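You operate a simulated robot arm through the tools that you are given. There is no shell and no other tool. Be economical: measure what you need, move in short steps, check, and stop when the job is done.

You are at the controls of a simulated two-armed robot. One attempt, no reset.

## Task
Crate the blue block, tag the crate HOLD and load it.
Fine: slide the pallet bolt to HELD first; block upright into the spares crate, tag into its pocket; carry the crate in both hands on to the sample pallet.

Only the result counts: the job must be done as asked and must still hold three seconds after the hand-in. Knocking over, shifting, dropping, spilling or breaking anything else fails it.

## Robot
Two 6-joint arms with two-finger parallel grippers on one trunk, on a base that drives. Base frame: it is fixed to the floor where the robot stands at the start and does not move with it; the origin is under the middle of the robot, x ahead of it, y to its left, z up. Readings come in m, degrees, newtons and seconds.
The left shoulder is at the start at [0.06, 0.187, 0.872], the right one opposite. With the tool pointing down near the work surface each hand reaches from about 0.1 to 0.6 m from the robot's upright axis, wherever it stands, measured 20 degrees to its own side. Places, roughly: crate [0.6, 0, 0.5]; deck of the sample pallet [0.6, 0.4, 0.6]; pallet bolt [0.5, 0.2, 0.5]; purple tag, yellow tag [1, 0.75, 0.5]. Payload 1.57 kg a hand.
The tool frame of a hand sits at the grasp point between the pads (the TCP): z along the fingers, y along the line on which they close. The tips reach 0.03 m beyond it. Largest opening 0.11 m; finger width 0.024, thickness 0.012; the body of the gripper, 0.048 by 0.112 m, starts 0.078 m behind the TCP.
Orientation is that of the tool frame in the base frame, as [roll, pitch, yaw] about the fixed x, y, z axes, in that order (R = Rz(yaw) Ry(pitch) Rx(roll)). With the fingers straight down and closing along the base's y, the tool's x points along the base's -x, its y along +y and its z along -z.

## Interface
- The arms move only by the tool arm_command. It takes "left_targets", "right_targets" or both (then of equal length, played together; a hand with none holds still); each is a list of rows, each a list of 3 entries, a list of its own where there are three numbers: the shift along the tool's x, y, z in m, then the turn, a rotation vector about the tool's x, y, z in degrees, then the finger opening in m, from 0 to 0.11. In form: [[[dx, dy, dz], [ax, ay, az], gripper], ...]. A call has 1 to 10 rows; each row shifts and turns the commanded pose from where the row before left it, along the tool's axes as they then stand. A row lasts 0.2 s, in which the tool goes at most 0.05 m and 8.6 degrees; a call with a longer step from one row to the next is refused whole, and so is a gripper value outside its range. A pose out of reach is approached as far as the arm can. The call stops where the force on the tool passes 50 N (or 10 N more than at its start, if that is more) or the arm is blocked; 0.2 s more then pass. The fingers move at their own pace (about 0.153 m/s each) and stop on an object; they squeeze with about 32 N. The grip force told is the motor's: it shows also when the fingers shut on nothing. Time passes only in rows, and 0.2 s behind the last, so rows that do not move let the fingers close. It gives the time, the measured TCP pose, the force on the tool (base axes), the opening and the grip force at its end, in the units of the frame above (readings bear some noise), with the torque about the TCP (base axes, N m) and any sound that the robot's microphone picked up.
- Cameras (640 x 400 px; columns grow to the right, rows downward): "scene" is now at [0.0173, 0.0088, 1.4137]; the picture's right is [0.11, -0.99, 0.00], its down [-0.77, -0.08, -0.63] and it looks along [0.63, 0.07, -0.77] (base axes); focal length 248 px, centre (320, 200). "left" rides on the left gripper at [0.07, -0.016, -0.141] in its tool frame; the picture's right is [0.23, 0.97, 0.00], its down [-0.85, 0.20, -0.48] and it looks along [-0.47, 0.11, 0.88] (tool axes); focal length 222 px, centre (320, 200). "right" rides on the right gripper at [0.07, 0.016, -0.141] in its tool frame; the picture's right is [-0.23, 0.97, 0.00], its down [-0.86, -0.20, -0.48] and it looks along [-0.47, -0.11, 0.88] (tool axes); focal length 222 px, centre (320, 200). There is no depth. A picture from a camera that has moved, and an enlarged one, comes with that camera's place and axes in the base frame and with its lens.
- snapshot(camera): a new picture of that camera. The clock stands still meanwhile.
- raise_lower(by): slides the trunk up (or, below 0, down) by that many m; the arms and the scene camera ride with it, the base frame stays. It gives what a move gives, with no picture.
- steer(legs): drives the robot by 1 to 6 legs, each [ahead, left, turn to the left] in m, m and degrees, along the robot's own axes; the way and the turn of a leg run together, so that a leg with both is an arc; at most 1.5 m and 180 degrees a leg. The arms and the cameras ride along, it lands a little off, and it stops where it bumps. It gives what a move gives.
- pan_tilt(pan, tilt): turns the head with the scene camera to pan (to the left, within 86 degrees either way) and tilt (down, from -29 to 69), counted from straight ahead of the robot. It gives what a move gives.
- enlarge(camera, box): a new picture of the part [left, top, right, bottom] of that camera's present view, enlarged. The clock stands still meanwhile.
- sign_off(): hands the job in; it is judged then, once.

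Go step by step. Nothing tells you exact positions but the pictures and the camera data: compare them with the known pose of the tool, close in by small moves and look again before you grip or let go. The budget is 120 turns and 88 pictures, counting those below and the enlarged ones. Unless the task says otherwise, let go and move clear before handing in, and close with one line.

The tools are called after "Emit:" by a JSON object that holds its "method" and its "body". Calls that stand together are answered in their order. arm_command: Moves the arms, as the interface text tells. Its arguments: {"type":"object","properties":{"left_targets":{"type":"array"},"right_targets":{"type":"array"}},"required":[]} The other tools are called the same way: raise_lower (by) slides the trunk up or down; steer (legs) drives the base; pan_tilt (pan, tilt) turns the head that bears the scene camera; snapshot (camera) takes a picture; enlarge (camera, box) takes an enlarged picture of a part of a camera's view; sign_off () hands the job in.

At the start:

```text
time_s: 0.0
left_position: [0.4735, 0.2315, 0.8614]
left_ee_rot: [180.0, 0.1, -180.0]
left_ft_force: [0.6, -0.1, 0.0]
left_moment: [0.02, 0.01, -0.04]
left_grip_width: 0.11
left_grip_force: 0.0
right_position: [0.3337, -0.0808, 0.905]
right_ee_rot: [180.0, 0.0, 179.9]
right_ft_force: [0.1, -0.1, 0.1]
right_moment: [-0.03, 0.01, -0.01]
right_grip_width: 0.1099
right_grip_force: 0.0
trunk travel left (down, up): [-0.5, 0.49]
robot x, y, heading: [0.0016, -0.0028, 0.1]
head pan, tilt: [6.2, 50.7]
```

scene: 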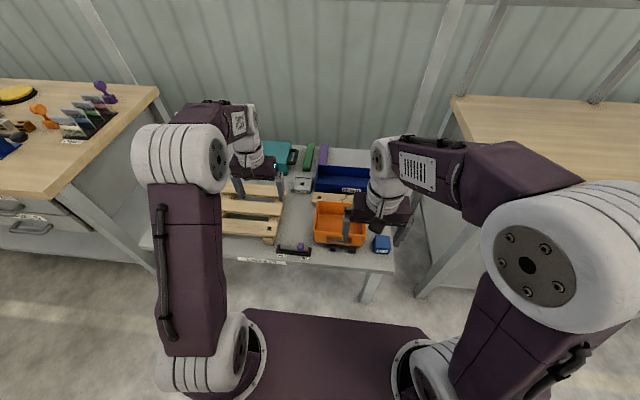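
right: 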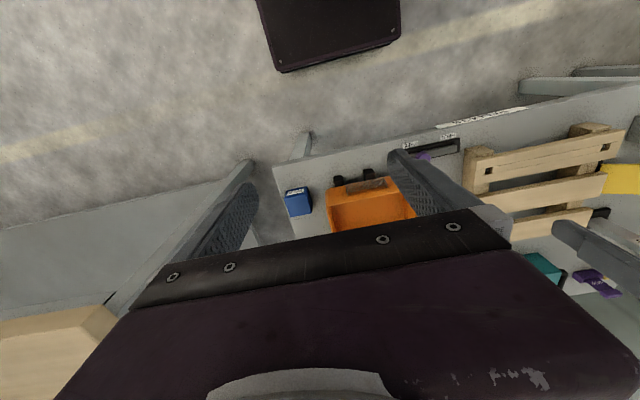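
left: 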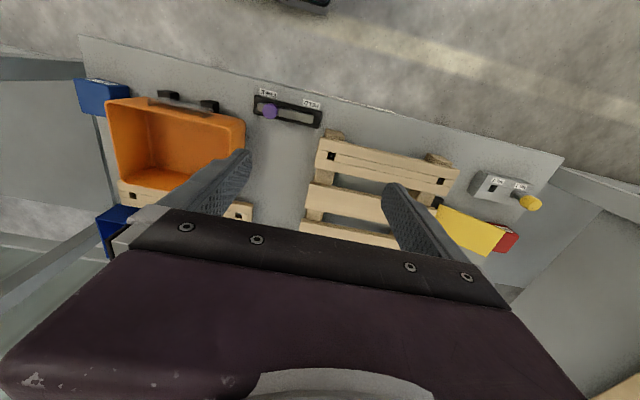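

I see the orange crate, the blue block to its right, the bolt with a purple knob in front of the pallet, and tags on the left bench. I'll look closer at these.

Emit:
{"method": "enlarge", "body": {"camera": "scene", "box": [220, 130, 420, 270]}}

Emit:
{"method": "enlarge", "body": {"camera": "left", "box": [70, 60, 350, 240]}}

Emit:
{"method": "enlarge", "body": {"camera": "scene", "box": [0, 60, 160, 170]}}

```text
2.86 times, centred on (320, 200) of scene
camera zoom: at [0.0173, 0.0088, 1.4137], right [0.11, -0.99, 0.0], down [-0.77, -0.08, -0.63], along [0.63, 0.07, -0.77], focal length 709 px, centre (320, 200)
```

zoom: 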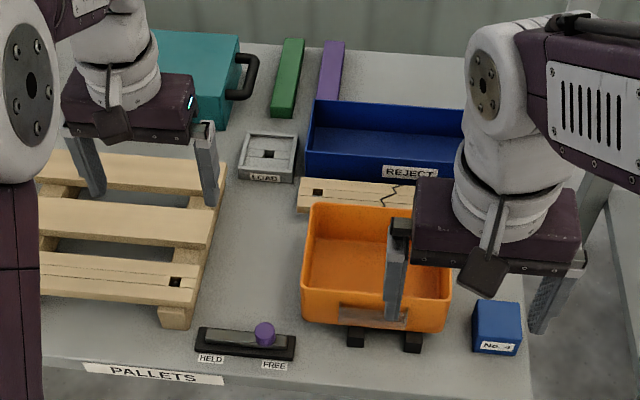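

```text
2.22 times, centred on (210, 150) of left
camera zoom: at [0.4038, 0.2168, 1.0013], right [-0.23, 0.97, 0.0], down [0.85, 0.2, 0.48], along [0.47, 0.11, -0.88], focal length 494 px, centre (564, 311)
```

zoom: 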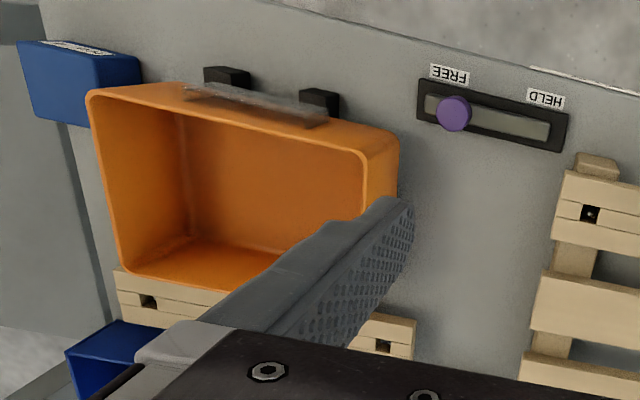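

```text
3.64 times, centred on (80, 115) of scene
camera zoom: at [0.0173, 0.0088, 1.4137], right [0.11, -0.99, 0.0], down [-0.77, -0.08, -0.63], along [0.63, 0.07, -0.77], focal length 902 px, centre (1193, 509)
```

zoom: 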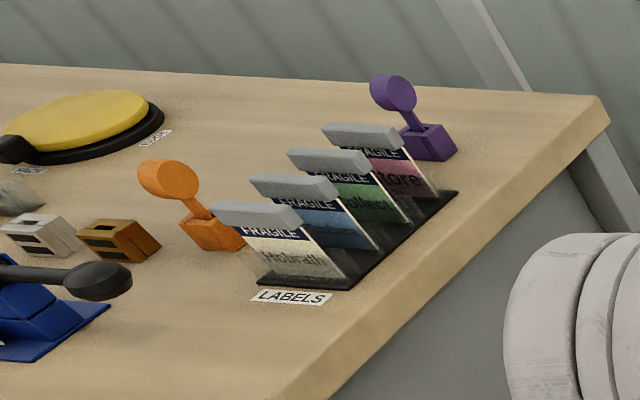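

The bolt's HELD end is to the left (+y). I need to find the HOLD tag, so I'll turn the head left.

Emit:
{"method": "pan_tilt", "body": {"pan": 45, "tilt": 40}}

Emit:
{"method": "snapshot", "body": {"camera": "scene"}}

```text
time_s: 1.1
left_position: [0.4746, 0.232, 0.8616]
left_ee_rot: [180.0, 0.0, 180.0]
left_ft_force: [0.0, -0.5, -0.4]
left_moment: [0.02, 0.0, -0.02]
left_grip_width: 0.11
left_grip_force: 0.1
right_position: [0.3335, -0.0808, 0.9047]
right_ee_rot: [180.0, -0.1, -179.9]
right_ft_force: [-0.1, -0.6, 0.4]
right_moment: [-0.01, 0.0, 0.01]
right_grip_width: 0.1099
right_grip_force: 0.1
trunk travel left (down, up): [-0.5, 0.49]
robot x, y, heading: [0.0007, 0.0007, 0.1]
head pan, tilt: [45.0, 40.0]
```

```text
81 pictures are left
camera scene: at [0.0016, 0.0606, 1.4288], right [0.71, -0.71, 0.0], down [-0.46, -0.45, -0.77], along [0.54, 0.54, -0.64], focal length 248 px, centre (320, 200)
```

scene: 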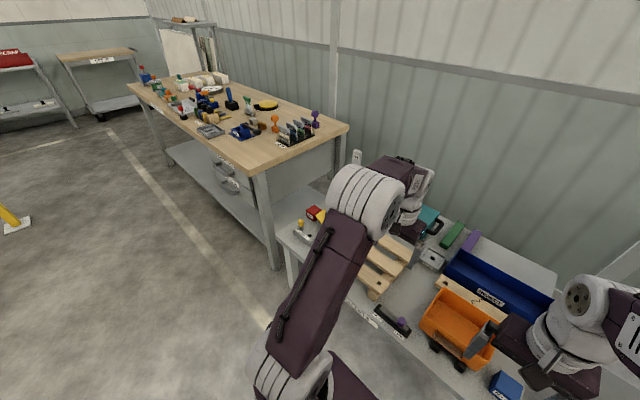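

The tags should be behind the pallet, hidden by my left arm. I'll pull the left arm back toward me and look again.

Emit:
{"method": "arm_command", "body": {"left_targets": [[[0.05, 0, 0], [0, 0, 0], 0.11], [[0.05, 0, 0], [0, 0, 0], 0.11], [[0.05, 0, 0], [0, 0, 0], 0.11], [[0.05, 0, 0], [0, 0, 0], 0.11]]}}

Emit:
{"method": "snapshot", "body": {"camera": "scene"}}

Emit:
{"method": "snapshot", "body": {"camera": "left"}}

```text
time_s: 2.0
left_position: [0.273, 0.2312, 0.858]
left_ee_rot: [180.0, 0.1, -180.0]
left_ft_force: [-0.3, 0.0, -0.1]
left_moment: [-0.01, -0.03, -0.03]
left_grip_width: 0.1095
left_grip_force: 0.0
right_position: [0.3324, -0.0806, 0.9052]
right_ee_rot: [-180.0, 0.2, -179.9]
right_ft_force: [0.6, 0.1, 0.5]
right_moment: [0.01, -0.02, -0.02]
right_grip_width: 0.1099
right_grip_force: 0.1
trunk travel left (down, up): [-0.5, 0.49]
robot x, y, heading: [-0.003, 0.004, 0.0]
head pan, tilt: [45.0, 40.0]
```

```text
80 pictures are left
camera scene: at [-0.0006, 0.0604, 1.4289], right [0.71, -0.71, 0.0], down [-0.45, -0.45, -0.77], along [0.54, 0.54, -0.64], focal length 248 px, centre (320, 200)
```

scene: 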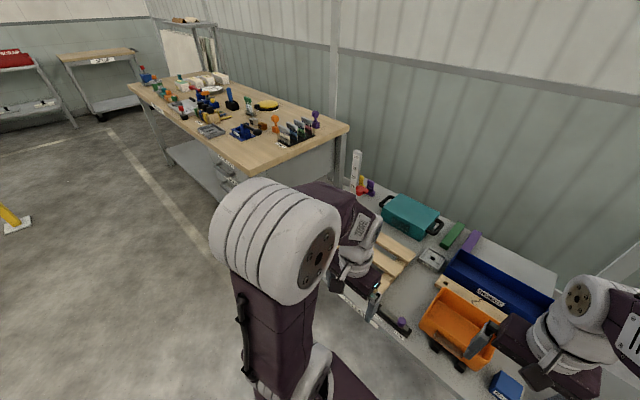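

```text
79 pictures are left
camera left: at [0.2025, 0.2152, 0.9987], right [-0.23, 0.97, 0.0], down [0.85, 0.2, 0.48], along [0.47, 0.11, -0.88], focal length 222 px, centre (320, 200)
```

left: 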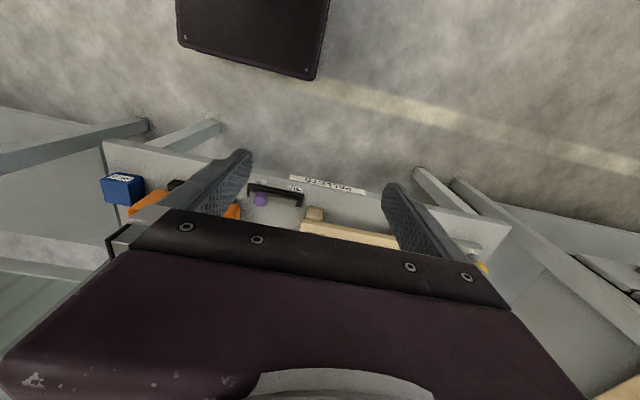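

Emit:
{"method": "enlarge", "body": {"camera": "scene", "box": [330, 140, 450, 220]}}

Emit:
{"method": "enlarge", "body": {"camera": "scene", "box": [210, 85, 360, 175]}}

```text
5.00 times, centred on (390, 180) of scene
camera zoom: at [-0.0006, 0.0604, 1.4289], right [0.71, -0.71, 0.0], down [-0.45, -0.45, -0.77], along [0.54, 0.54, -0.64], focal length 1240 px, centre (-30, 300)
```

zoom: 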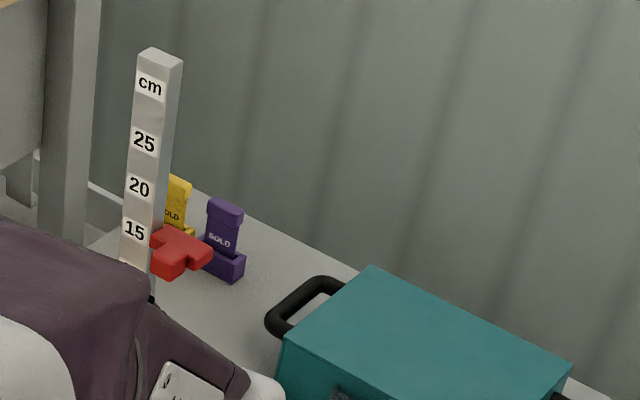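

```text
4.27 times, centred on (285, 130) of scene
camera zoom: at [-0.0006, 0.0604, 1.4289], right [0.71, -0.71, 0.0], down [-0.45, -0.45, -0.77], along [0.54, 0.54, -0.64], focal length 1058 px, centre (469, 499)
```

zoom: 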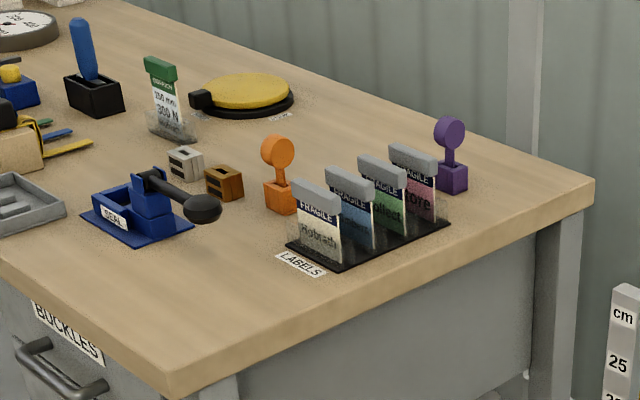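

The tags read "SOLD" (purple) and apparently "HOLD" (yellow), far back at about [1.05, 0.75]. First the bolt: the knob is at about [0.48, 0.136] and must go about 0.06 m in +y, so I'll bring the left hand over it.

Emit:
{"method": "arm_command", "body": {"left_targets": [[[-0.0296, -0.013, 0.0226], [0, 0, 0], 0.08], [[-0.0296, -0.013, 0.0226], [0, 0, 0], 0.08], [[-0.0296, -0.013, 0.0226], [0, 0, 0], 0.08], [[-0.0296, -0.013, 0.0226], [0, 0, 0], 0.08], [[-0.0296, -0.013, 0.0226], [0, 0, 0], 0.08], [[-0.0296, -0.013, 0.0226], [0, 0, 0], 0.08], [[-0.0296, -0.013, 0.0226], [0, 0, 0], 0.08]]}}

Emit:
{"method": "snapshot", "body": {"camera": "left"}}

```text
time_s: 3.6
left_position: [0.4796, 0.1424, 0.7019]
left_ee_rot: [-180.0, 0.1, 180.0]
left_ft_force: [0.2, -0.3, 0.0]
left_moment: [0.01, 0.01, 0.05]
left_grip_width: 0.0799
left_grip_force: 0.0
right_position: [0.3352, -0.0802, 0.9039]
right_ee_rot: [180.0, -0.1, -179.9]
right_ft_force: [0.0, 0.0, -0.2]
right_moment: [-0.03, 0.02, 0.01]
right_grip_width: 0.11
right_grip_force: 0.0
trunk travel left (down, up): [-0.5, 0.49]
robot x, y, heading: [-0.0018, 0.0003, 0.1]
head pan, tilt: [45.0, 40.0]
```

```text
76 pictures are left
camera left: at [0.4104, 0.127, 0.8429], right [-0.23, 0.97, 0.0], down [0.86, 0.2, 0.48], along [0.47, 0.11, -0.88], focal length 222 px, centre (320, 200)
```

left: 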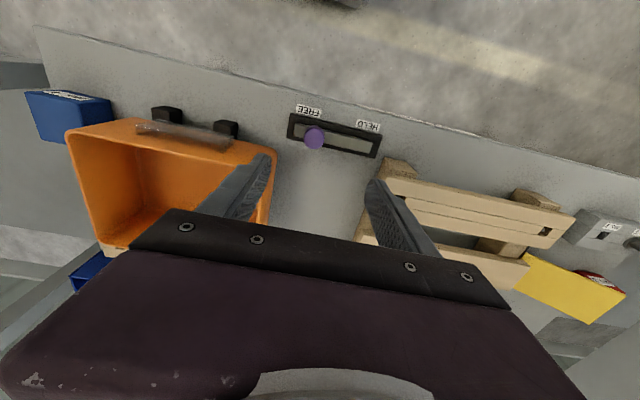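

The knob is at about [0.483, 0.136]. I'll narrow the fingers and lower over it.

Emit:
{"method": "arm_command", "body": {"left_targets": [[[0, -0.006, 0.03], [0, 0, 0], 0.05], [[0, 0, 0.03], [0, 0, 0], 0.05], [[0, 0, 0.03], [0, 0, 0], 0.05], [[0, 0, 0.03], [0, 0, 0], 0.05], [[0, 0, 0.02], [0, 0, 0], 0.05], [[0, 0, 0.0], [0, 0, 0], 0.05]]}}

Emit:
{"method": "snapshot", "body": {"camera": "left"}}

```text
time_s: 5.0
left_position: [0.4817, 0.1377, 0.5612]
left_ee_rot: [-179.9, 0.0, 180.0]
left_ft_force: [0.0, 0.6, 0.0]
left_moment: [0.01, -0.01, 0.02]
left_grip_width: 0.05
left_grip_force: 0.1
right_position: [0.3341, -0.0806, 0.9045]
right_ee_rot: [-179.9, 0.0, -180.0]
right_ft_force: [-0.2, -0.2, 0.0]
right_moment: [0.02, -0.01, -0.03]
right_grip_width: 0.1099
right_grip_force: 0.2
trunk travel left (down, up): [-0.5, 0.49]
robot x, y, heading: [0.0003, 0.0008, 0.1]
head pan, tilt: [45.0, 40.0]
```

```text
75 pictures are left
camera left: at [0.4122, 0.1214, 0.7026], right [-0.23, 0.97, 0.0], down [0.85, 0.2, 0.48], along [0.47, 0.11, -0.88], focal length 222 px, centre (320, 200)
```

left: 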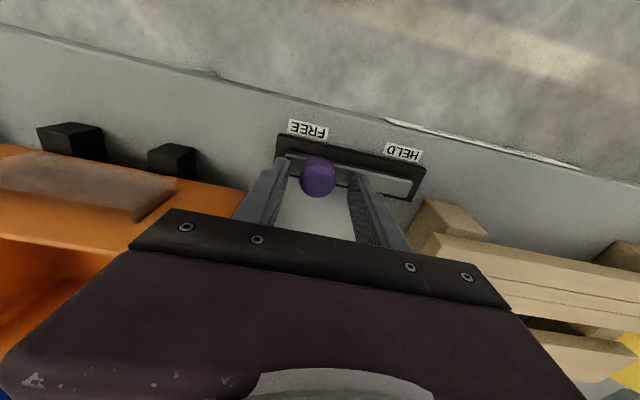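

The knob is between the fingers. I'll go down slightly, close on it and slide +y.

Emit:
{"method": "arm_command", "body": {"left_targets": [[[0, -0.002, 0.008], [0, 0, 0], 0.05], [[0, 0, 0], [0, 0, 0], 0.02], [[0, 0, 0], [0, 0, 0], 0.02], [[0, 0, 0], [0, 0, 0], 0.02]]}}

```text
time_s: 6.0
left_position: [0.4825, 0.1343, 0.5579]
left_ee_rot: [-179.9, 0.3, 180.0]
left_ft_force: [3.4, 8.2, 23.3]
left_moment: [0.18, 0.56, 0.06]
left_grip_width: 0.027
left_grip_force: 37.9
right_position: [0.3337, -0.08, 0.9045]
right_ee_rot: [180.0, 0.1, 179.9]
right_ft_force: [-0.4, -1.1, 1.0]
right_moment: [-0.01, -0.03, 0.0]
right_grip_width: 0.1098
right_grip_force: 0.0
trunk travel left (down, up): [-0.5, 0.49]
robot x, y, heading: [0.0013, 0.0014, 0.2]
head pan, tilt: [45.0, 40.0]
```

Gripped (0.027 m wide), with tips lightly on the plate; I'll relieve it and slide +y.

Emit:
{"method": "arm_command", "body": {"left_targets": [[[0, 0.003, -0.006], [0, 0, 0], 0.02], [[0, 0.015, 0], [0, 0, 0], 0.02], [[0, 0.015, 0], [0, 0, 0], 0.02], [[0, 0.015, 0], [0, 0, 0], 0.02], [[0, 0.01, 0], [0, 0, 0], 0.02]]}}

Emit:
{"method": "snapshot", "body": {"camera": "left"}}

```text
time_s: 7.2
left_position: [0.4809, 0.1806, 0.5575]
left_ee_rot: [-179.7, -0.2, 179.7]
left_ft_force: [5.3, -11.8, -16.6]
left_moment: [0.18, 0.04, 0.0]
left_grip_width: 0.0269
left_grip_force: 37.5
right_position: [0.3352, -0.0815, 0.9026]
right_ee_rot: [179.9, -0.1, 179.8]
right_ft_force: [0.4, -0.8, -0.2]
right_moment: [-0.03, -0.02, -0.02]
right_grip_width: 0.1098
right_grip_force: 0.0
trunk travel left (down, up): [-0.5, 0.49]
robot x, y, heading: [-0.0025, -0.0019, -0.0]
head pan, tilt: [45.0, 40.0]
stopped in row 5 (left hand): the force on the tool passed its limit (the readings are from after the stop); the commanded pose is now the measured one
```

```text
74 pictures are left
camera left: at [0.4127, 0.1652, 0.6982], right [-0.22, 0.97, 0.0], down [0.86, 0.2, 0.47], along [0.46, 0.1, -0.88], focal length 222 px, centre (320, 200)
```

left: 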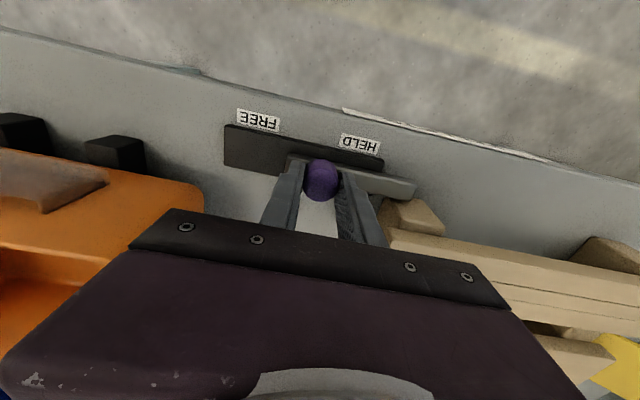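

It stopped after about 46 mm, likely at the end stop. I'll let go, rise and check.

Emit:
{"method": "arm_command", "body": {"left_targets": [[[0, 0, 0], [0, 0, 0], 0.045], [[0, 0, 0], [0, 0, 0], 0.045], [[0, 0, -0.04], [0, 0, 0], 0.045], [[0, 0, -0.05], [0, 0, 0], 0.045], [[0, 0, -0.05], [0, 0, 0], 0.045]]}}

Emit:
{"method": "enlarge", "body": {"camera": "left", "box": [200, 60, 480, 235]}}

```text
time_s: 8.4
left_position: [0.4796, 0.1797, 0.6998]
left_ee_rot: [-179.9, -0.3, 179.7]
left_ft_force: [0.4, -0.7, 0.0]
left_moment: [-0.03, 0.0, 0.03]
left_grip_width: 0.0451
left_grip_force: 0.2
right_position: [0.3324, -0.082, 0.9046]
right_ee_rot: [180.0, 0.0, 180.0]
right_ft_force: [0.3, 0.3, 0.1]
right_moment: [0.04, -0.01, 0.02]
right_grip_width: 0.1099
right_grip_force: 0.1
trunk travel left (down, up): [-0.5, 0.49]
robot x, y, heading: [-0.0015, 0.0009, -0.0]
head pan, tilt: [45.0, 40.0]
```

```text
2.29 times, centred on (340, 148) of left
camera zoom: at [0.4125, 0.1655, 0.8405], right [-0.22, 0.97, 0.0], down [0.86, 0.2, 0.47], along [0.46, 0.11, -0.88], focal length 508 px, centre (274, 320)
```

zoom: 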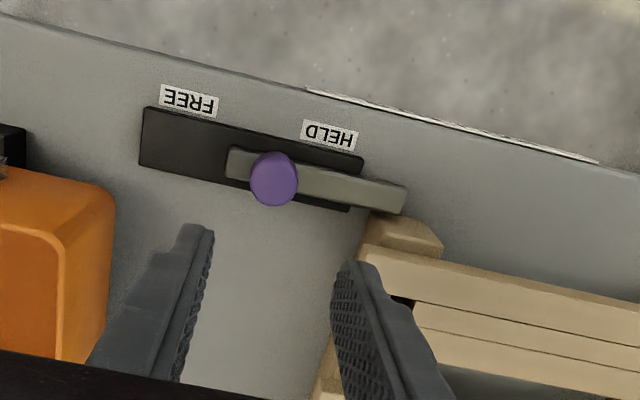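

The knob stopped at y≈0.182, seemingly short of the HELD end. I'll go down again without vertical load and push further.

Emit:
{"method": "arm_command", "body": {"left_targets": [[[0, 0.002, 0.05], [0, 0, 0], 0.045], [[0, 0, 0.05], [0, 0, 0], 0.045], [[0, 0, 0.038], [0, 0, 0], 0.045], [[0, 0, 0], [0, 0, 0], 0.03], [[0, 0.005, 0], [0, 0, 0], 0.03], [[0, 0.005, 0], [0, 0, 0], 0.03], [[0, 0.005, 0], [0, 0, 0], 0.03], [[0, 0.005, 0], [0, 0, 0], 0.03]]}}

```text
time_s: 10.2
left_position: [0.4808, 0.1996, 0.5599]
left_ee_rot: [-179.9, -0.5, 179.8]
left_ft_force: [0.7, -38.9, -14.6]
left_moment: [-0.68, -0.09, 0.16]
left_grip_width: 0.065
left_grip_force: 19.7
right_position: [0.3355, -0.0848, 0.9036]
right_ee_rot: [179.7, -0.1, 179.8]
right_ft_force: [-0.6, 0.1, -0.4]
right_moment: [0.02, 0.0, 0.01]
right_grip_width: 0.1098
right_grip_force: 0.0
trunk travel left (down, up): [-0.5, 0.49]
robot x, y, heading: [-0.0005, -0.0001, -0.2]
head pan, tilt: [45.0, 40.0]
```

The knob does not budge under 39 N, so that is the stop. I'll back off and inspect the bolt and pallet.

Emit:
{"method": "arm_command", "body": {"left_targets": [[[0, -0.015, 0], [0, 0, 0], 0.06], [[0, -0.002, 0], [0, 0, 0], 0.06], [[0, 0, -0.05], [0, 0, 0], 0.06], [[0, 0, -0.05], [0, 0, 0], 0.06], [[0, -0.05, -0.05], [0, 0, 0], 0.06], [[0, -0.05, 0], [0, 0, 0], 0.06], [[0, -0.05, 0], [0, 0, 0], 0.06]]}}

Emit:
{"method": "pan_tilt", "body": {"pan": 15, "tilt": 50}}

```text
refused: row 5 steps farther than a row can; nothing moved
```

```text
time_s: 11.2
left_position: [0.4815, 0.2013, 0.5598]
left_ee_rot: [179.9, -0.4, 179.8]
left_ft_force: [-0.5, -41.7, -14.5]
left_moment: [-0.73, 0.11, 0.05]
left_grip_width: 0.0669
left_grip_force: 21.1
right_position: [0.3342, -0.0836, 0.9032]
right_ee_rot: [179.8, -0.1, 179.9]
right_ft_force: [0.1, 0.7, -0.5]
right_moment: [-0.01, 0.0, -0.03]
right_grip_width: 0.1098
right_grip_force: 0.1
trunk travel left (down, up): [-0.5, 0.49]
robot x, y, heading: [0.0008, -0.0005, 0.1]
head pan, tilt: [15.0, 50.0]
```

One row was too long; I'll back off with shorter rows.

Emit:
{"method": "arm_command", "body": {"left_targets": [[[0, -0.018, 0], [0, 0, 0], 0.06], [[0, -0.001, 0], [0, 0, 0], 0.06], [[0, 0, -0.05], [0, 0, 0], 0.06], [[0, 0, -0.05], [0, 0, 0], 0.06], [[0, 0, -0.05], [0, 0, 0], 0.06], [[0, -0.03, -0.03], [0, 0, 0], 0.06], [[0.04, 0, -0.03], [0, 0, 0], 0.06], [[0.05, 0, 0], [0, 0, 0], 0.06], [[0.05, 0, 0], [0, 0, 0], 0.06]]}}

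Emit:
{"method": "enlarge", "body": {"camera": "scene", "box": [220, 100, 460, 250]}}

```text
time_s: 13.2
left_position: [0.3401, 0.1564, 0.7712]
left_ee_rot: [-179.7, -0.1, 179.7]
left_ft_force: [0.3, 0.7, -0.9]
left_moment: [-0.01, -0.04, -0.05]
left_grip_width: 0.0602
left_grip_force: 0.1
right_position: [0.332, -0.0812, 0.9048]
right_ee_rot: [180.0, 0.1, 179.9]
right_ft_force: [-0.6, 0.1, 0.1]
right_moment: [-0.01, -0.01, -0.03]
right_grip_width: 0.1099
right_grip_force: 0.0
trunk travel left (down, up): [-0.5, 0.49]
robot x, y, heading: [-0.0015, 0.001, -0.0]
head pan, tilt: [15.0, 50.0]
```

```text
2.67 times, centred on (340, 175) of scene
camera zoom: at [0.014, 0.0202, 1.4147], right [0.26, -0.97, 0.0], down [-0.74, -0.2, -0.64], along [0.62, 0.16, -0.77], focal length 661 px, centre (267, 267)
```

zoom: 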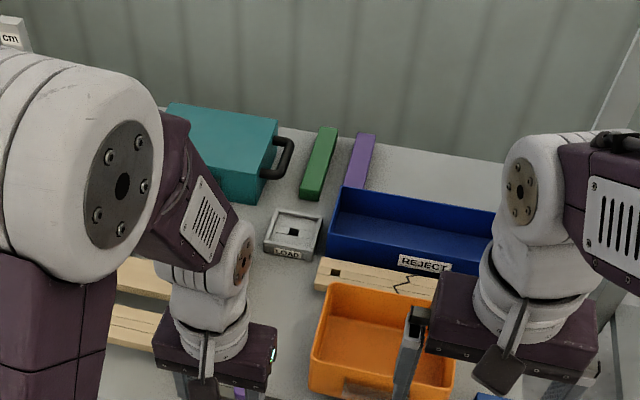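

Now the blue block at about [0.53, -0.18]; I'll bring the right hand above it and look at it closely.

Emit:
{"method": "arm_command", "body": {"right_targets": [[[-0.025, -0.018, 0.03], [0, 0, 0], 0.11], [[-0.025, -0.018, 0.03], [0, 0, 0], 0.11], [[-0.025, -0.018, 0.03], [0, 0, 0], 0.11], [[-0.025, -0.018, 0.03], [0, 0, 0], 0.11], [[-0.025, -0.018, 0.03], [0, 0, 0], 0.11], [[0, 0, 0], [0, 0, 0], 0.11]]}}

Emit:
{"method": "snapshot", "body": {"camera": "right"}}

Emit:
{"method": "enlarge", "body": {"camera": "scene", "box": [300, 170, 480, 285]}}

```text
time_s: 14.6
left_position: [0.3397, 0.1572, 0.771]
left_ee_rot: [-179.7, -0.2, 179.8]
left_ft_force: [0.1, 0.6, 0.9]
left_moment: [-0.03, 0.04, 0.0]
left_grip_width: 0.0598
left_grip_force: 0.1
right_position: [0.4597, -0.1717, 0.7524]
right_ee_rot: [-180.0, 0.1, 180.0]
right_ft_force: [-0.3, 0.8, 0.2]
right_moment: [-0.03, -0.02, 0.03]
right_grip_width: 0.11
right_grip_force: 0.1
trunk travel left (down, up): [-0.5, 0.49]
robot x, y, heading: [0.0011, -0.0019, -0.0]
head pan, tilt: [15.0, 50.0]
```

```text
71 pictures are left
camera right: at [0.3882, -0.1546, 0.8939], right [0.23, 0.97, 0.0], down [0.85, -0.2, 0.48], along [0.47, -0.11, -0.88], focal length 222 px, centre (320, 200)
```

right: 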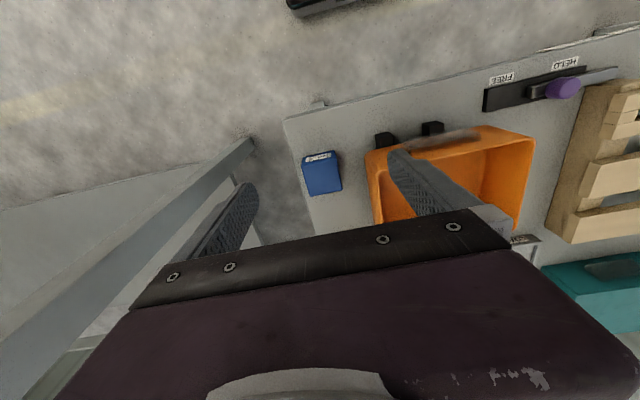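

```text
3.48 times, centred on (390, 228) of scene
camera zoom: at [0.0148, 0.0205, 1.4147], right [0.26, -0.97, 0.0], down [-0.74, -0.2, -0.64], along [0.62, 0.16, -0.77], focal length 863 px, centre (76, 104)
```

zoom: 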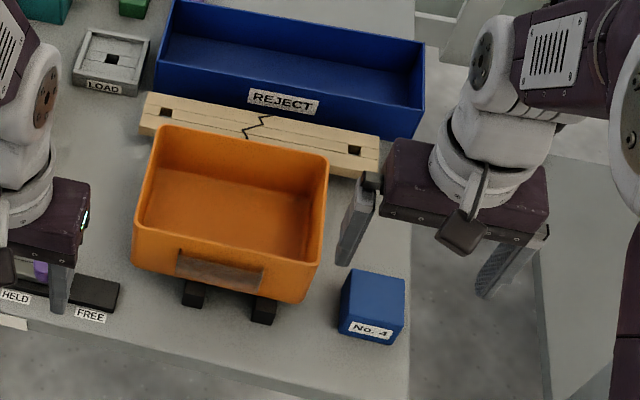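

The block is a ~0.055 m cube-like piece standing at about [0.525, -0.181], with the crate spanning about x 0.50–0.665, y -0.117–0.082. I'll move the right hand over the block and look again.

Emit:
{"method": "arm_command", "body": {"right_targets": [[[-0.03, -0.005, 0.03], [0, 0, 0], 0.08], [[-0.03, -0.004, 0.03], [0, 0, 0], 0.08], [[-0.004, 0, 0.03], [0, 0, 0], 0.08], [[0, 0, 0.0], [0, 0, 0], 0.08]]}}

Emit:
{"method": "snapshot", "body": {"camera": "right"}}

```text
time_s: 15.6
left_position: [0.3407, 0.1568, 0.7691]
left_ee_rot: [-179.8, -0.3, 179.8]
left_ft_force: [-0.1, 0.4, 0.4]
left_moment: [-0.05, 0.02, 0.03]
left_grip_width: 0.06
left_grip_force: 0.1
right_position: [0.5211, -0.1804, 0.6635]
right_ee_rot: [-179.9, 0.0, 179.9]
right_ft_force: [-0.5, -1.5, 0.2]
right_moment: [0.0, 0.0, -0.01]
right_grip_width: 0.08
right_grip_force: 0.0
trunk travel left (down, up): [-0.5, 0.49]
robot x, y, heading: [0.0005, -0.0006, -0.0]
head pan, tilt: [15.0, 50.0]
```

```text
69 pictures are left
camera right: at [0.4515, -0.1643, 0.8056], right [0.23, 0.97, 0.0], down [0.85, -0.2, 0.48], along [0.47, -0.11, -0.88], focal length 222 px, centre (320, 200)
```

right: 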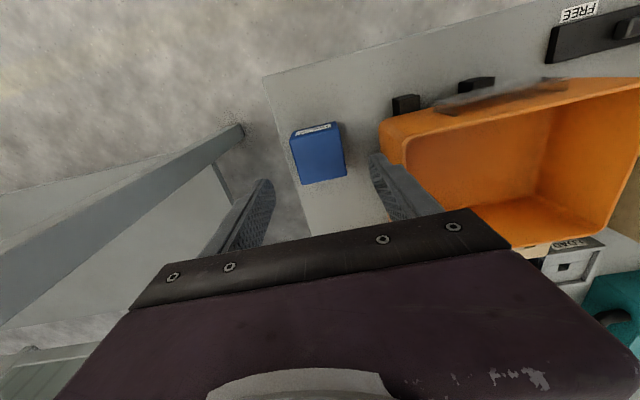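

The block is centred between the fingers. I'll descend and grip.

Emit:
{"method": "arm_command", "body": {"right_targets": [[[-0.005, -0.002, 0.04], [0, 0, 0], 0.08], [[0, 0, 0.045], [0, 0, 0], 0.08], [[0, 0, 0.038], [0, 0, 0], 0.08], [[0, 0, 0], [0, 0, 0], 0.02], [[0, 0, 0], [0, 0, 0], 0.02], [[0, 0, 0], [0, 0, 0], 0.02]]}}

Emit:
{"method": "snapshot", "body": {"camera": "right"}}

```text
time_s: 17.0
left_position: [0.3407, 0.1571, 0.7693]
left_ee_rot: [-179.7, -0.3, 179.9]
left_ft_force: [0.7, -0.9, -0.3]
left_moment: [-0.02, 0.03, -0.01]
left_grip_width: 0.0599
left_grip_force: 0.1
right_position: [0.5289, -0.182, 0.5408]
right_ee_rot: [180.0, 0.0, 179.9]
right_ft_force: [0.5, -0.2, -0.8]
right_moment: [0.03, 0.01, 0.0]
right_grip_width: 0.0595
right_grip_force: 31.8
trunk travel left (down, up): [-0.5, 0.49]
robot x, y, heading: [0.0042, -0.0015, -0.1]
head pan, tilt: [15.0, 50.0]
```

```text
68 pictures are left
camera right: at [0.4592, -0.1648, 0.6834], right [0.23, 0.97, 0.0], down [0.85, -0.2, 0.48], along [0.47, -0.11, -0.88], focal length 222 px, centre (320, 200)
```

right: 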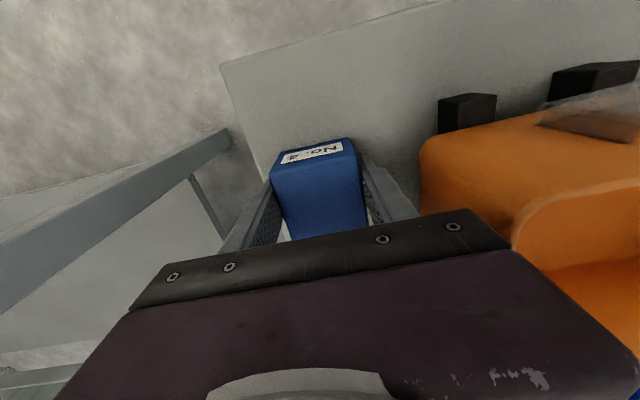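

Gripped at 0.0595 m wide. I'll lift, move over the crate centre and look.

Emit:
{"method": "arm_command", "body": {"right_targets": [[[0, 0, -0.02], [0, 0, 0], 0.02], [[0, 0, -0.045], [0, 0, 0], 0.02], [[0, 0, -0.045], [0, 0, 0], 0.02], [[0, 0, -0.045], [0, 0, 0], 0.02], [[-0.01, 0.035, 0], [0, 0, 0], 0.02], [[-0.011, 0.035, 0], [0, 0, 0], 0.02], [[-0.011, 0.035, 0], [0, 0, 0], 0.02], [[-0.011, 0.035, 0], [0, 0, 0], 0.02], [[-0.01, 0.024, 0], [0, 0, 0], 0.02], [[0, 0, 0], [0, 0, 0], 0.02]]}}

Emit:
{"method": "snapshot", "body": {"camera": "right"}}

Emit:
{"method": "enlarge", "body": {"camera": "scene", "box": [260, 150, 480, 290]}}

```text
time_s: 19.2
left_position: [0.3411, 0.1564, 0.7705]
left_ee_rot: [-179.8, -0.3, 179.9]
left_ft_force: [0.4, 0.6, -0.3]
left_moment: [-0.02, 0.02, -0.01]
left_grip_width: 0.0602
left_grip_force: 0.0
right_position: [0.5704, -0.0218, 0.6961]
right_ee_rot: [180.0, -0.1, 179.9]
right_ft_force: [0.1, -0.3, -1.0]
right_moment: [0.04, -0.02, -0.01]
right_grip_width: 0.0594
right_grip_force: 32.7
right hand out of reach, approached as far as the arm can: row 9
trunk travel left (down, up): [-0.5, 0.49]
robot x, y, heading: [-0.001, 0.0, -0.4]
head pan, tilt: [15.0, 50.0]
```

```text
67 pictures are left
camera right: at [0.5013, -0.005, 0.8382], right [0.23, 0.97, 0.0], down [0.86, -0.2, 0.48], along [0.46, -0.11, -0.88], focal length 222 px, centre (320, 200)
```

right: 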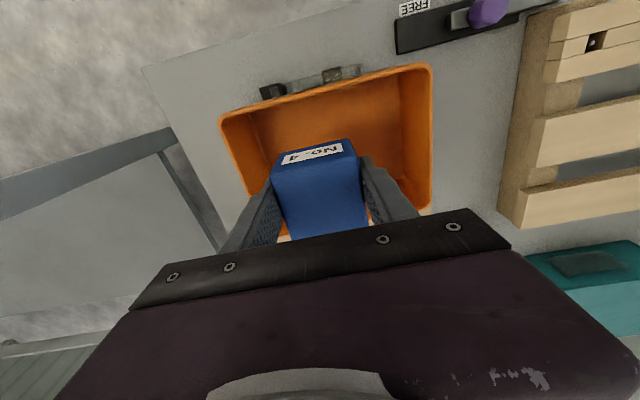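

```text
2.86 times, centred on (370, 220) of scene
camera zoom: at [0.0156, 0.02, 1.4147], right [0.26, -0.97, 0.0], down [-0.74, -0.2, -0.64], along [0.62, 0.16, -0.77], focal length 709 px, centre (177, 143)
```

zoom: 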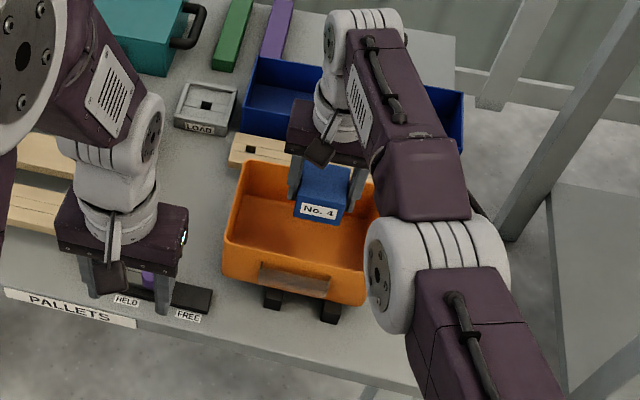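

The block hangs clear within the crate opening. I'll lower it slowly to the floor.

Emit:
{"method": "arm_command", "body": {"right_targets": [[[0.003, 0.008, 0.04], [0, 0, 0], 0.02], [[0, 0, 0.04], [0, 0, 0], 0.02], [[0, 0, 0.04], [0, 0, 0], 0.02], [[0, 0, 0.015], [0, 0, 0], 0.02], [[0, 0, 0.005], [0, 0, 0], 0.02], [[0, 0, 0.003], [0, 0, 0], 0.02]]}}

```text
time_s: 20.6
left_position: [0.3378, 0.1579, 0.7725]
left_ee_rot: [-179.7, -0.1, 179.9]
left_ft_force: [0.2, -0.1, -0.2]
left_moment: [0.0, -0.01, 0.04]
left_grip_width: 0.0599
left_grip_force: 0.1
right_position: [0.5462, -0.0213, 0.5644]
right_ee_rot: [179.9, 0.4, 180.0]
right_ft_force: [5.4, 3.1, 31.8]
right_moment: [-0.21, 0.06, 0.05]
right_grip_width: 0.0595
right_grip_force: 32.3
right hand out of reach, approached as far as the arm can: row 2, 3, 4
trunk travel left (down, up): [-0.5, 0.49]
robot x, y, heading: [0.0026, -0.0018, 0.0]
head pan, tilt: [15.0, 50.0]
```

Contact at TCP z 0.564, though the arm drifted back to x 0.546. I'll look before releasing.

Emit:
{"method": "snapshot", "body": {"camera": "right"}}

Emit:
{"method": "enlarge", "body": {"camera": "scene", "box": [260, 150, 480, 290]}}

```text
65 pictures are left
camera right: at [0.4758, -0.0043, 0.7047], right [0.23, 0.97, 0.0], down [0.85, -0.2, 0.49], along [0.47, -0.11, -0.87], focal length 222 px, centre (320, 200)
```

right: 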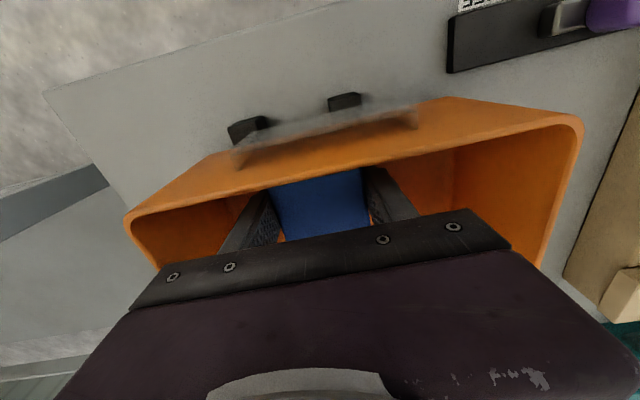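

```text
2.86 times, centred on (370, 220) of scene
camera zoom: at [0.0119, 0.0207, 1.4149], right [0.26, -0.97, 0.0], down [-0.74, -0.2, -0.64], along [0.62, 0.16, -0.76], focal length 709 px, centre (177, 143)
```

zoom: 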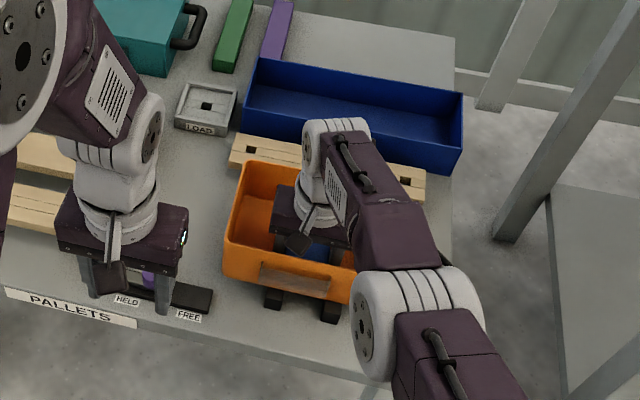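

The block touched at about floor height but sits too near the front wall because of limited reach. I'll lift it, drive 0.06 m forward, and lower it again.

Emit:
{"method": "arm_command", "body": {"right_targets": [[[0, 0, -0.02], [0, 0, 0], 0.02], [[0, 0, -0.04], [0, 0, 0], 0.02], [[0, 0, -0.04], [0, 0, 0], 0.02], [[0, 0, -0.04], [0, 0, 0], 0.02], [[0, 0, 0], [0, 0, 0], 0.02]]}}

Emit:
{"method": "steer", "body": {"legs": [[0.06, 0, 0]]}}

Emit:
{"method": "snapshot", "body": {"camera": "right"}}

```text
time_s: 21.8
left_position: [0.3415, 0.1563, 0.7709]
left_ee_rot: [-179.8, -0.2, 179.9]
left_ft_force: [0.1, 0.2, -0.3]
left_moment: [-0.04, 0.0, 0.0]
left_grip_width: 0.0599
left_grip_force: 0.1
right_position: [0.5671, -0.0159, 0.6968]
right_ee_rot: [-180.0, -0.2, 179.8]
right_ft_force: [-0.1, -0.8, -0.8]
right_moment: [-0.01, 0.02, 0.0]
right_grip_width: 0.0594
right_grip_force: 32.0
right hand out of reach, approached as far as the arm can: row 2, 3, 4
trunk travel left (down, up): [-0.5, 0.49]
robot x, y, heading: [0.0009, 0.0003, -0.2]
head pan, tilt: [15.0, 50.0]
```

```text
time_s: 22.7
left_position: [0.4026, 0.1567, 0.7688]
left_ee_rot: [-179.8, -0.4, 179.8]
left_ft_force: [0.8, 0.2, -0.1]
left_moment: [0.0, 0.03, -0.02]
left_grip_width: 0.0597
left_grip_force: 0.1
right_position: [0.6296, -0.0136, 0.6957]
right_ee_rot: [-179.8, -0.3, 179.9]
right_ft_force: [0.1, -0.4, 0.2]
right_moment: [-0.02, 0.03, 0.0]
right_grip_width: 0.0597
right_grip_force: 32.0
trunk travel left (down, up): [-0.5, 0.49]
robot x, y, heading: [0.0586, 0.0007, 0.1]
head pan, tilt: [15.0, 50.0]
```

```text
63 pictures are left
camera right: at [0.5604, 0.003, 0.8369], right [0.23, 0.97, 0.0], down [0.86, -0.2, 0.47], along [0.46, -0.11, -0.88], focal length 222 px, centre (320, 200)
```

right: 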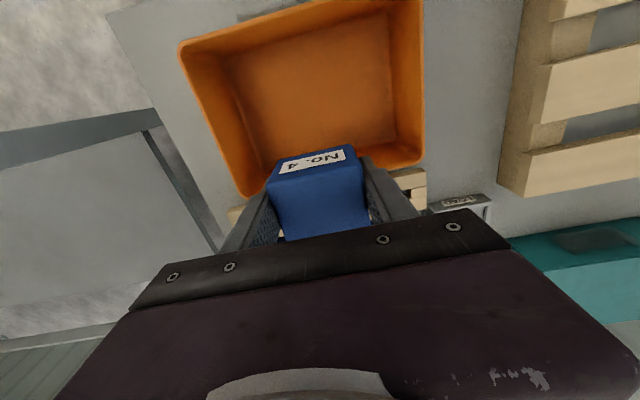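

Now I'll bring the block back to the crate's middle (x≈0.583) and lower it.

Emit:
{"method": "arm_command", "body": {"right_targets": [[[0.023, 0.006, 0], [0, 0, 0], 0.02], [[0.023, 0.006, 0], [0, 0, 0], 0.02], [[0, 0, 0.04], [0, 0, 0], 0.02], [[0, 0, 0.04], [0, 0, 0], 0.02], [[0, 0, 0.03], [0, 0, 0], 0.02], [[0, 0, 0.015], [0, 0, 0], 0.02], [[0, 0, 0.004], [0, 0, 0], 0.02]]}}

Emit:
{"method": "snapshot", "body": {"camera": "right"}}

```text
time_s: 24.3
left_position: [0.4013, 0.1565, 0.77]
left_ee_rot: [-179.8, -0.3, 179.9]
left_ft_force: [0.0, 0.2, -0.5]
left_moment: [-0.01, 0.0, -0.02]
left_grip_width: 0.06
left_grip_force: 0.1
right_position: [0.6006, 0.0039, 0.5698]
right_ee_rot: [180.0, -0.1, 180.0]
right_ft_force: [1.2, 0.2, 0.1]
right_moment: [-0.01, 0.03, -0.02]
right_grip_width: 0.0596
right_grip_force: 32.3
right hand out of reach, approached as far as the arm can: row 1, 2, 4, 5, 6
trunk travel left (down, up): [-0.5, 0.49]
robot x, y, heading: [0.0617, -0.0045, -0.2]
head pan, tilt: [15.0, 50.0]
```

```text
62 pictures are left
camera right: at [0.5313, 0.0213, 0.7111], right [0.23, 0.97, 0.0], down [0.86, -0.2, 0.48], along [0.46, -0.11, -0.88], focal length 222 px, centre (320, 200)
```

right: 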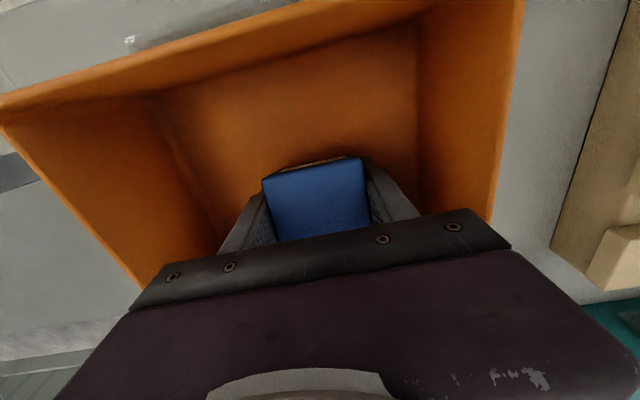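

Clear of walls. I'll ease down until contact, then release and rise.

Emit:
{"method": "arm_command", "body": {"right_targets": [[[0.01, 0, 0.003], [0, 0, 0], 0.02], [[0, 0, 0.004], [0, 0, 0], 0.02], [[0, 0, 0.003], [0, 0, 0], 0.02]]}}

```text
time_s: 25.1
left_position: [0.3988, 0.1554, 0.7726]
left_ee_rot: [-179.9, -0.1, 179.9]
left_ft_force: [0.1, 0.2, -0.3]
left_moment: [0.01, -0.01, 0.02]
left_grip_width: 0.0601
left_grip_force: 0.0
right_position: [0.5936, 0.0061, 0.565]
right_ee_rot: [179.9, 0.3, 179.8]
right_ft_force: [-5.4, -5.2, 30.3]
right_moment: [-0.35, 0.49, 0.14]
right_grip_width: 0.0593
right_grip_force: 32.3
right hand out of reach, approached as far as the arm can: row 1
trunk travel left (down, up): [-0.5, 0.49]
robot x, y, heading: [0.0623, 0.0005, -0.2]
head pan, tilt: [15.0, 50.0]
```

Floor contact at the same height. Releasing and rising.

Emit:
{"method": "arm_command", "body": {"right_targets": [[[0, 0, -0.005], [0, 0, 0], 0.02], [[0, 0, 0], [0, 0, 0], 0.08], [[0, 0, 0], [0, 0, 0], 0.08], [[0, 0, -0.04], [0, 0, 0], 0.08], [[0, 0, -0.04], [0, 0, 0], 0.08], [[0, 0, -0.04], [0, 0, 0], 0.08], [[0.03, 0, -0.03], [0, 0, 0], 0.08], [[0.04, -0.03, 0], [0, 0, 0], 0.08], [[0.04, -0.03, 0], [0, 0, 0], 0.08], [[0.04, -0.03, 0], [0, 0, 0], 0.08]]}}

Emit:
{"method": "enlarge", "body": {"camera": "scene", "box": [260, 150, 480, 290]}}

```text
time_s: 27.3
left_position: [0.4021, 0.1565, 0.7699]
left_ee_rot: [-179.9, -0.3, 180.0]
left_ft_force: [-0.3, 0.9, -0.1]
left_moment: [0.04, 0.01, -0.03]
left_grip_width: 0.06
left_grip_force: 0.1
right_position: [0.6191, 0.0084, 0.6957]
right_ee_rot: [-180.0, -0.2, 179.8]
right_ft_force: [-0.3, 0.4, -0.6]
right_moment: [-0.01, -0.02, -0.01]
right_grip_width: 0.0799
right_grip_force: 0.0
right hand out of reach, approached as far as the arm can: row 4, 5, 6, 7, 8, 9, 10
trunk travel left (down, up): [-0.5, 0.49]
robot x, y, heading: [0.0614, 0.0009, 0.0]
head pan, tilt: [15.0, 50.0]
```

```text
2.86 times, centred on (370, 220) of scene
camera zoom: at [0.0769, 0.0197, 1.4147], right [0.26, -0.97, 0.0], down [-0.74, -0.2, -0.64], along [0.62, 0.17, -0.77], focal length 709 px, centre (177, 143)
```

zoom: 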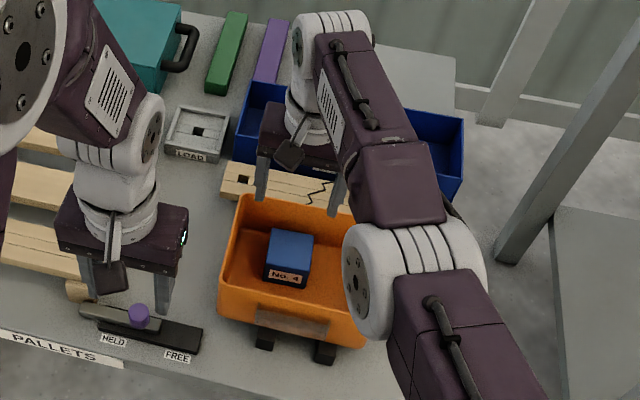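

The block stands upright in the crate and the bolt sits at its HELD stop. The right arm is lagging near full stretch, so I'll bring it back with small sideways moves.

Emit:
{"method": "arm_command", "body": {"right_targets": [[[0.0, -0.03, 0], [0, 0, 0], 0.08], [[0.0, -0.03, 0], [0, 0, 0], 0.08], [[0.02, -0.02, 0], [0, 0, 0], 0.08], [[0.02, -0.02, 0], [0, 0, 0], 0.08], [[0.02, 0, 0], [0, 0, 0], 0.08]]}}

```text
time_s: 28.5
left_position: [0.401, 0.1557, 0.77]
left_ee_rot: [-179.8, -0.3, 179.9]
left_ft_force: [-0.5, 0.4, 0.6]
left_moment: [0.01, 0.02, -0.02]
left_grip_width: 0.0604
left_grip_force: 0.1
right_position: [0.6433, -0.0723, 0.6916]
right_ee_rot: [-180.0, -0.3, 179.9]
right_ft_force: [-0.1, -0.5, 0.5]
right_moment: [-0.02, 0.0, -0.03]
right_grip_width: 0.08
right_grip_force: 0.0
right hand out of reach, approached as far as the arm can: row 1, 2, 3, 4, 5
trunk travel left (down, up): [-0.5, 0.49]
robot x, y, heading: [0.0631, -0.0009, -0.3]
head pan, tilt: [15.0, 50.0]
```

The elbow seems locked straight; I'll tilt the tool a little while pulling inward to unbend it.

Emit:
{"method": "arm_command", "body": {"right_targets": [[[0.0, 0, 0], [0, -8, 0], 0.08], [[0.0, 0, 0], [0, -8, 0], 0.08], [[0, 0, 0], [0, -8, 0], 0.08]]}}

```text
time_s: 29.3
left_position: [0.4006, 0.1571, 0.7702]
left_ee_rot: [-179.8, -0.3, 180.0]
left_ft_force: [-0.4, -0.2, -1.2]
left_moment: [-0.01, 0.0, 0.0]
left_grip_width: 0.06
left_grip_force: 0.0
right_position: [0.7338, -0.051, 0.682]
right_ee_rot: [-179.9, 23.9, -180.0]
right_ft_force: [-0.3, 0.0, -0.5]
right_moment: [0.01, 0.01, -0.02]
right_grip_width: 0.0799
right_grip_force: 0.1
right hand out of reach, approached as far as the arm can: row 1, 2, 3
trunk travel left (down, up): [-0.5, 0.49]
robot x, y, heading: [0.0602, 0.0006, -0.3]
head pan, tilt: [15.0, 50.0]
```

Still stretched. I'll undo the tilt and pull inward with bigger steps.

Emit:
{"method": "arm_command", "body": {"right_targets": [[[0.0, 0, 0], [0, 8, 0], 0.08], [[0.0, 0, 0], [0, 8, 0], 0.08], [[0, 0, 0], [0, 8, 0], 0.08], [[0.05, 0, 0], [0, 0, 0], 0.08], [[0.05, 0, 0], [0, 0, 0], 0.08], [[0.05, 0, 0], [0, 0, 0], 0.08]]}}

```text
time_s: 30.7
left_position: [0.4018, 0.1574, 0.77]
left_ee_rot: [-179.8, -0.4, 180.0]
left_ft_force: [0.0, -0.6, 0.9]
left_moment: [0.02, -0.04, 0.02]
left_grip_width: 0.0599
left_grip_force: 0.0
right_position: [0.6391, -0.0523, 0.7152]
right_ee_rot: [-179.9, -0.2, 180.0]
right_ft_force: [-0.4, 0.6, -0.5]
right_moment: [0.01, 0.01, 0.01]
right_grip_width: 0.0799
right_grip_force: 0.1
right hand out of reach, approached as far as the arm can: row 1, 2, 3, 4, 5, 6
trunk travel left (down, up): [-0.5, 0.49]
robot x, y, heading: [0.0606, 0.0004, 0.0]
head pan, tilt: [15.0, 50.0]
```

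Raising seems to hyperextend the elbow; moving down should flex it. I'll lower 0.05 m (still above the rim) while pulling inward.

Emit:
{"method": "arm_command", "body": {"right_targets": [[[0.0, 0, 0.03], [0, 0, 0], 0.08], [[0.01, 0, 0.02], [0, 0, 0], 0.08], [[0.03, 0, 0.005], [0, 0, 0], 0.08], [[0.03, 0, 0], [0, 0, 0], 0.08], [[0.03, 0, 0], [0, 0, 0], 0.08]]}}

```text
time_s: 31.9
left_position: [0.4015, 0.1556, 0.7691]
left_ee_rot: [-179.8, -0.2, 179.9]
left_ft_force: [-0.1, 0.7, 0.3]
left_moment: [0.01, 0.02, 0.01]
left_grip_width: 0.06
left_grip_force: 0.0
right_position: [0.6304, -0.0354, 0.6525]
right_ee_rot: [-179.9, -0.2, 179.8]
right_ft_force: [-0.6, 0.9, 0.3]
right_moment: [-0.02, 0.02, 0.0]
right_grip_width: 0.0799
right_grip_force: 0.2
right hand out of reach, approached as far as the arm can: row 2, 3, 4, 5
trunk travel left (down, up): [-0.5, 0.49]
robot x, y, heading: [0.0616, -0.0012, 0.0]
head pan, tilt: [15.0, 50.0]
```

Still not retracting; I'll look at the arm's posture.

Emit:
{"method": "pan_tilt", "body": {"pan": -15, "tilt": 55}}

Emit:
{"method": "snapshot", "body": {"camera": "scene"}}

```text
time_s: 32.9
left_position: [0.4017, 0.1567, 0.7703]
left_ee_rot: [-179.8, -0.3, 179.8]
left_ft_force: [-0.2, -0.9, -0.3]
left_moment: [0.01, 0.0, 0.02]
left_grip_width: 0.06
left_grip_force: 0.1
right_position: [0.6296, -0.0354, 0.6517]
right_ee_rot: [-179.8, -0.3, 179.9]
right_ft_force: [-0.2, 0.5, -0.3]
right_moment: [-0.04, -0.02, 0.0]
right_grip_width: 0.08
right_grip_force: 0.1
trunk travel left (down, up): [-0.5, 0.49]
robot x, y, heading: [0.0609, 0.0013, -0.1]
head pan, tilt: [-15.0, 55.0]
```

```text
60 pictures are left
camera scene: at [0.072, -0.0186, 1.4082], right [-0.26, -0.97, 0.0], down [-0.79, 0.21, -0.57], along [0.55, -0.15, -0.82], focal length 248 px, centre (320, 200)
```

scene: 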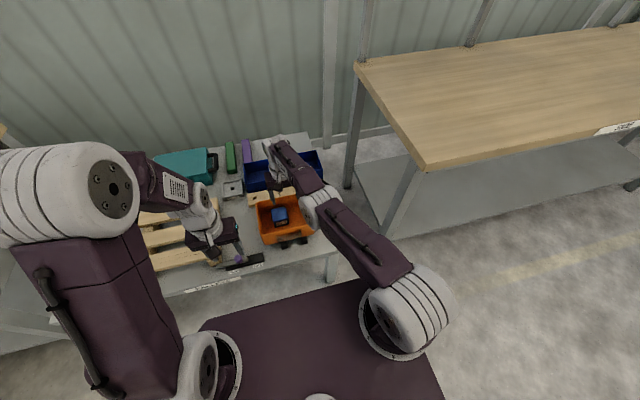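

The right arm is straight out. I'll raise the trunk for clearance and back the robot off, then lower the hand in free space to flex the elbow.

Emit:
{"method": "raise_lower", "body": {"by": 0.15}}

Emit:
{"method": "steer", "body": {"legs": [[-0.36, 0, 0]]}}

Emit:
{"method": "arm_command", "body": {"right_targets": [[[0.0, -0.02, 0.04], [0, 0, 0], 0.08], [[0.0, -0.02, 0.04], [0, 0, 0], 0.08], [[0.0, -0.02, 0.04], [0, 0, 0], 0.08], [[0.02, -0.02, 0.03], [0, 0, 0], 0.08], [[0.02, -0.02, 0.03], [0, 0, 0], 0.08]]}}

```text
time_s: 34.6
left_position: [0.4006, 0.1565, 0.9198]
left_ee_rot: [-179.8, -0.3, 179.8]
left_ft_force: [-0.6, -0.3, 0.0]
left_moment: [-0.02, 0.01, -0.04]
left_grip_width: 0.0596
left_grip_force: 0.1
right_position: [0.6301, -0.0354, 0.8014]
right_ee_rot: [-179.8, -0.3, 179.9]
right_ft_force: [0.1, -1.0, 0.0]
right_moment: [0.01, 0.03, 0.02]
right_grip_width: 0.0801
right_grip_force: 0.0
trunk travel left (down, up): [-0.65, 0.34]
robot x, y, heading: [0.0601, 0.0009, -0.2]
head pan, tilt: [-15.0, 55.0]
```

```text
time_s: 36.9
left_position: [0.0483, 0.1576, 0.9201]
left_ee_rot: [-179.9, -0.2, -180.0]
left_ft_force: [0.9, -0.7, 0.5]
left_moment: [0.01, -0.03, 0.03]
left_grip_width: 0.0598
left_grip_force: 0.0
right_position: [0.2775, -0.0344, 0.8029]
right_ee_rot: [-179.8, -0.3, 180.0]
right_ft_force: [-1.1, 0.4, 0.1]
right_moment: [0.0, 0.01, -0.02]
right_grip_width: 0.0801
right_grip_force: 0.1
trunk travel left (down, up): [-0.65, 0.34]
robot x, y, heading: [-0.2908, -0.0005, -0.2]
head pan, tilt: [-15.0, 55.0]
```

```text
time_s: 38.1
left_position: [0.049, 0.1573, 0.9211]
left_ee_rot: [-179.9, -0.3, -180.0]
left_ft_force: [-0.5, -0.1, 0.3]
left_moment: [0.05, 0.0, -0.01]
left_grip_width: 0.0601
left_grip_force: 0.1
right_position: [0.2369, -0.1351, 0.6195]
right_ee_rot: [-179.9, -0.3, -179.9]
right_ft_force: [-0.7, -0.9, 0.9]
right_moment: [0.0, -0.01, 0.01]
right_grip_width: 0.0803
right_grip_force: 0.0
right hand out of reach, approached as far as the arm can: row 2, 3, 4, 5
trunk travel left (down, up): [-0.65, 0.34]
robot x, y, heading: [-0.29, 0.0001, 0.1]
head pan, tilt: [-15.0, 55.0]
```

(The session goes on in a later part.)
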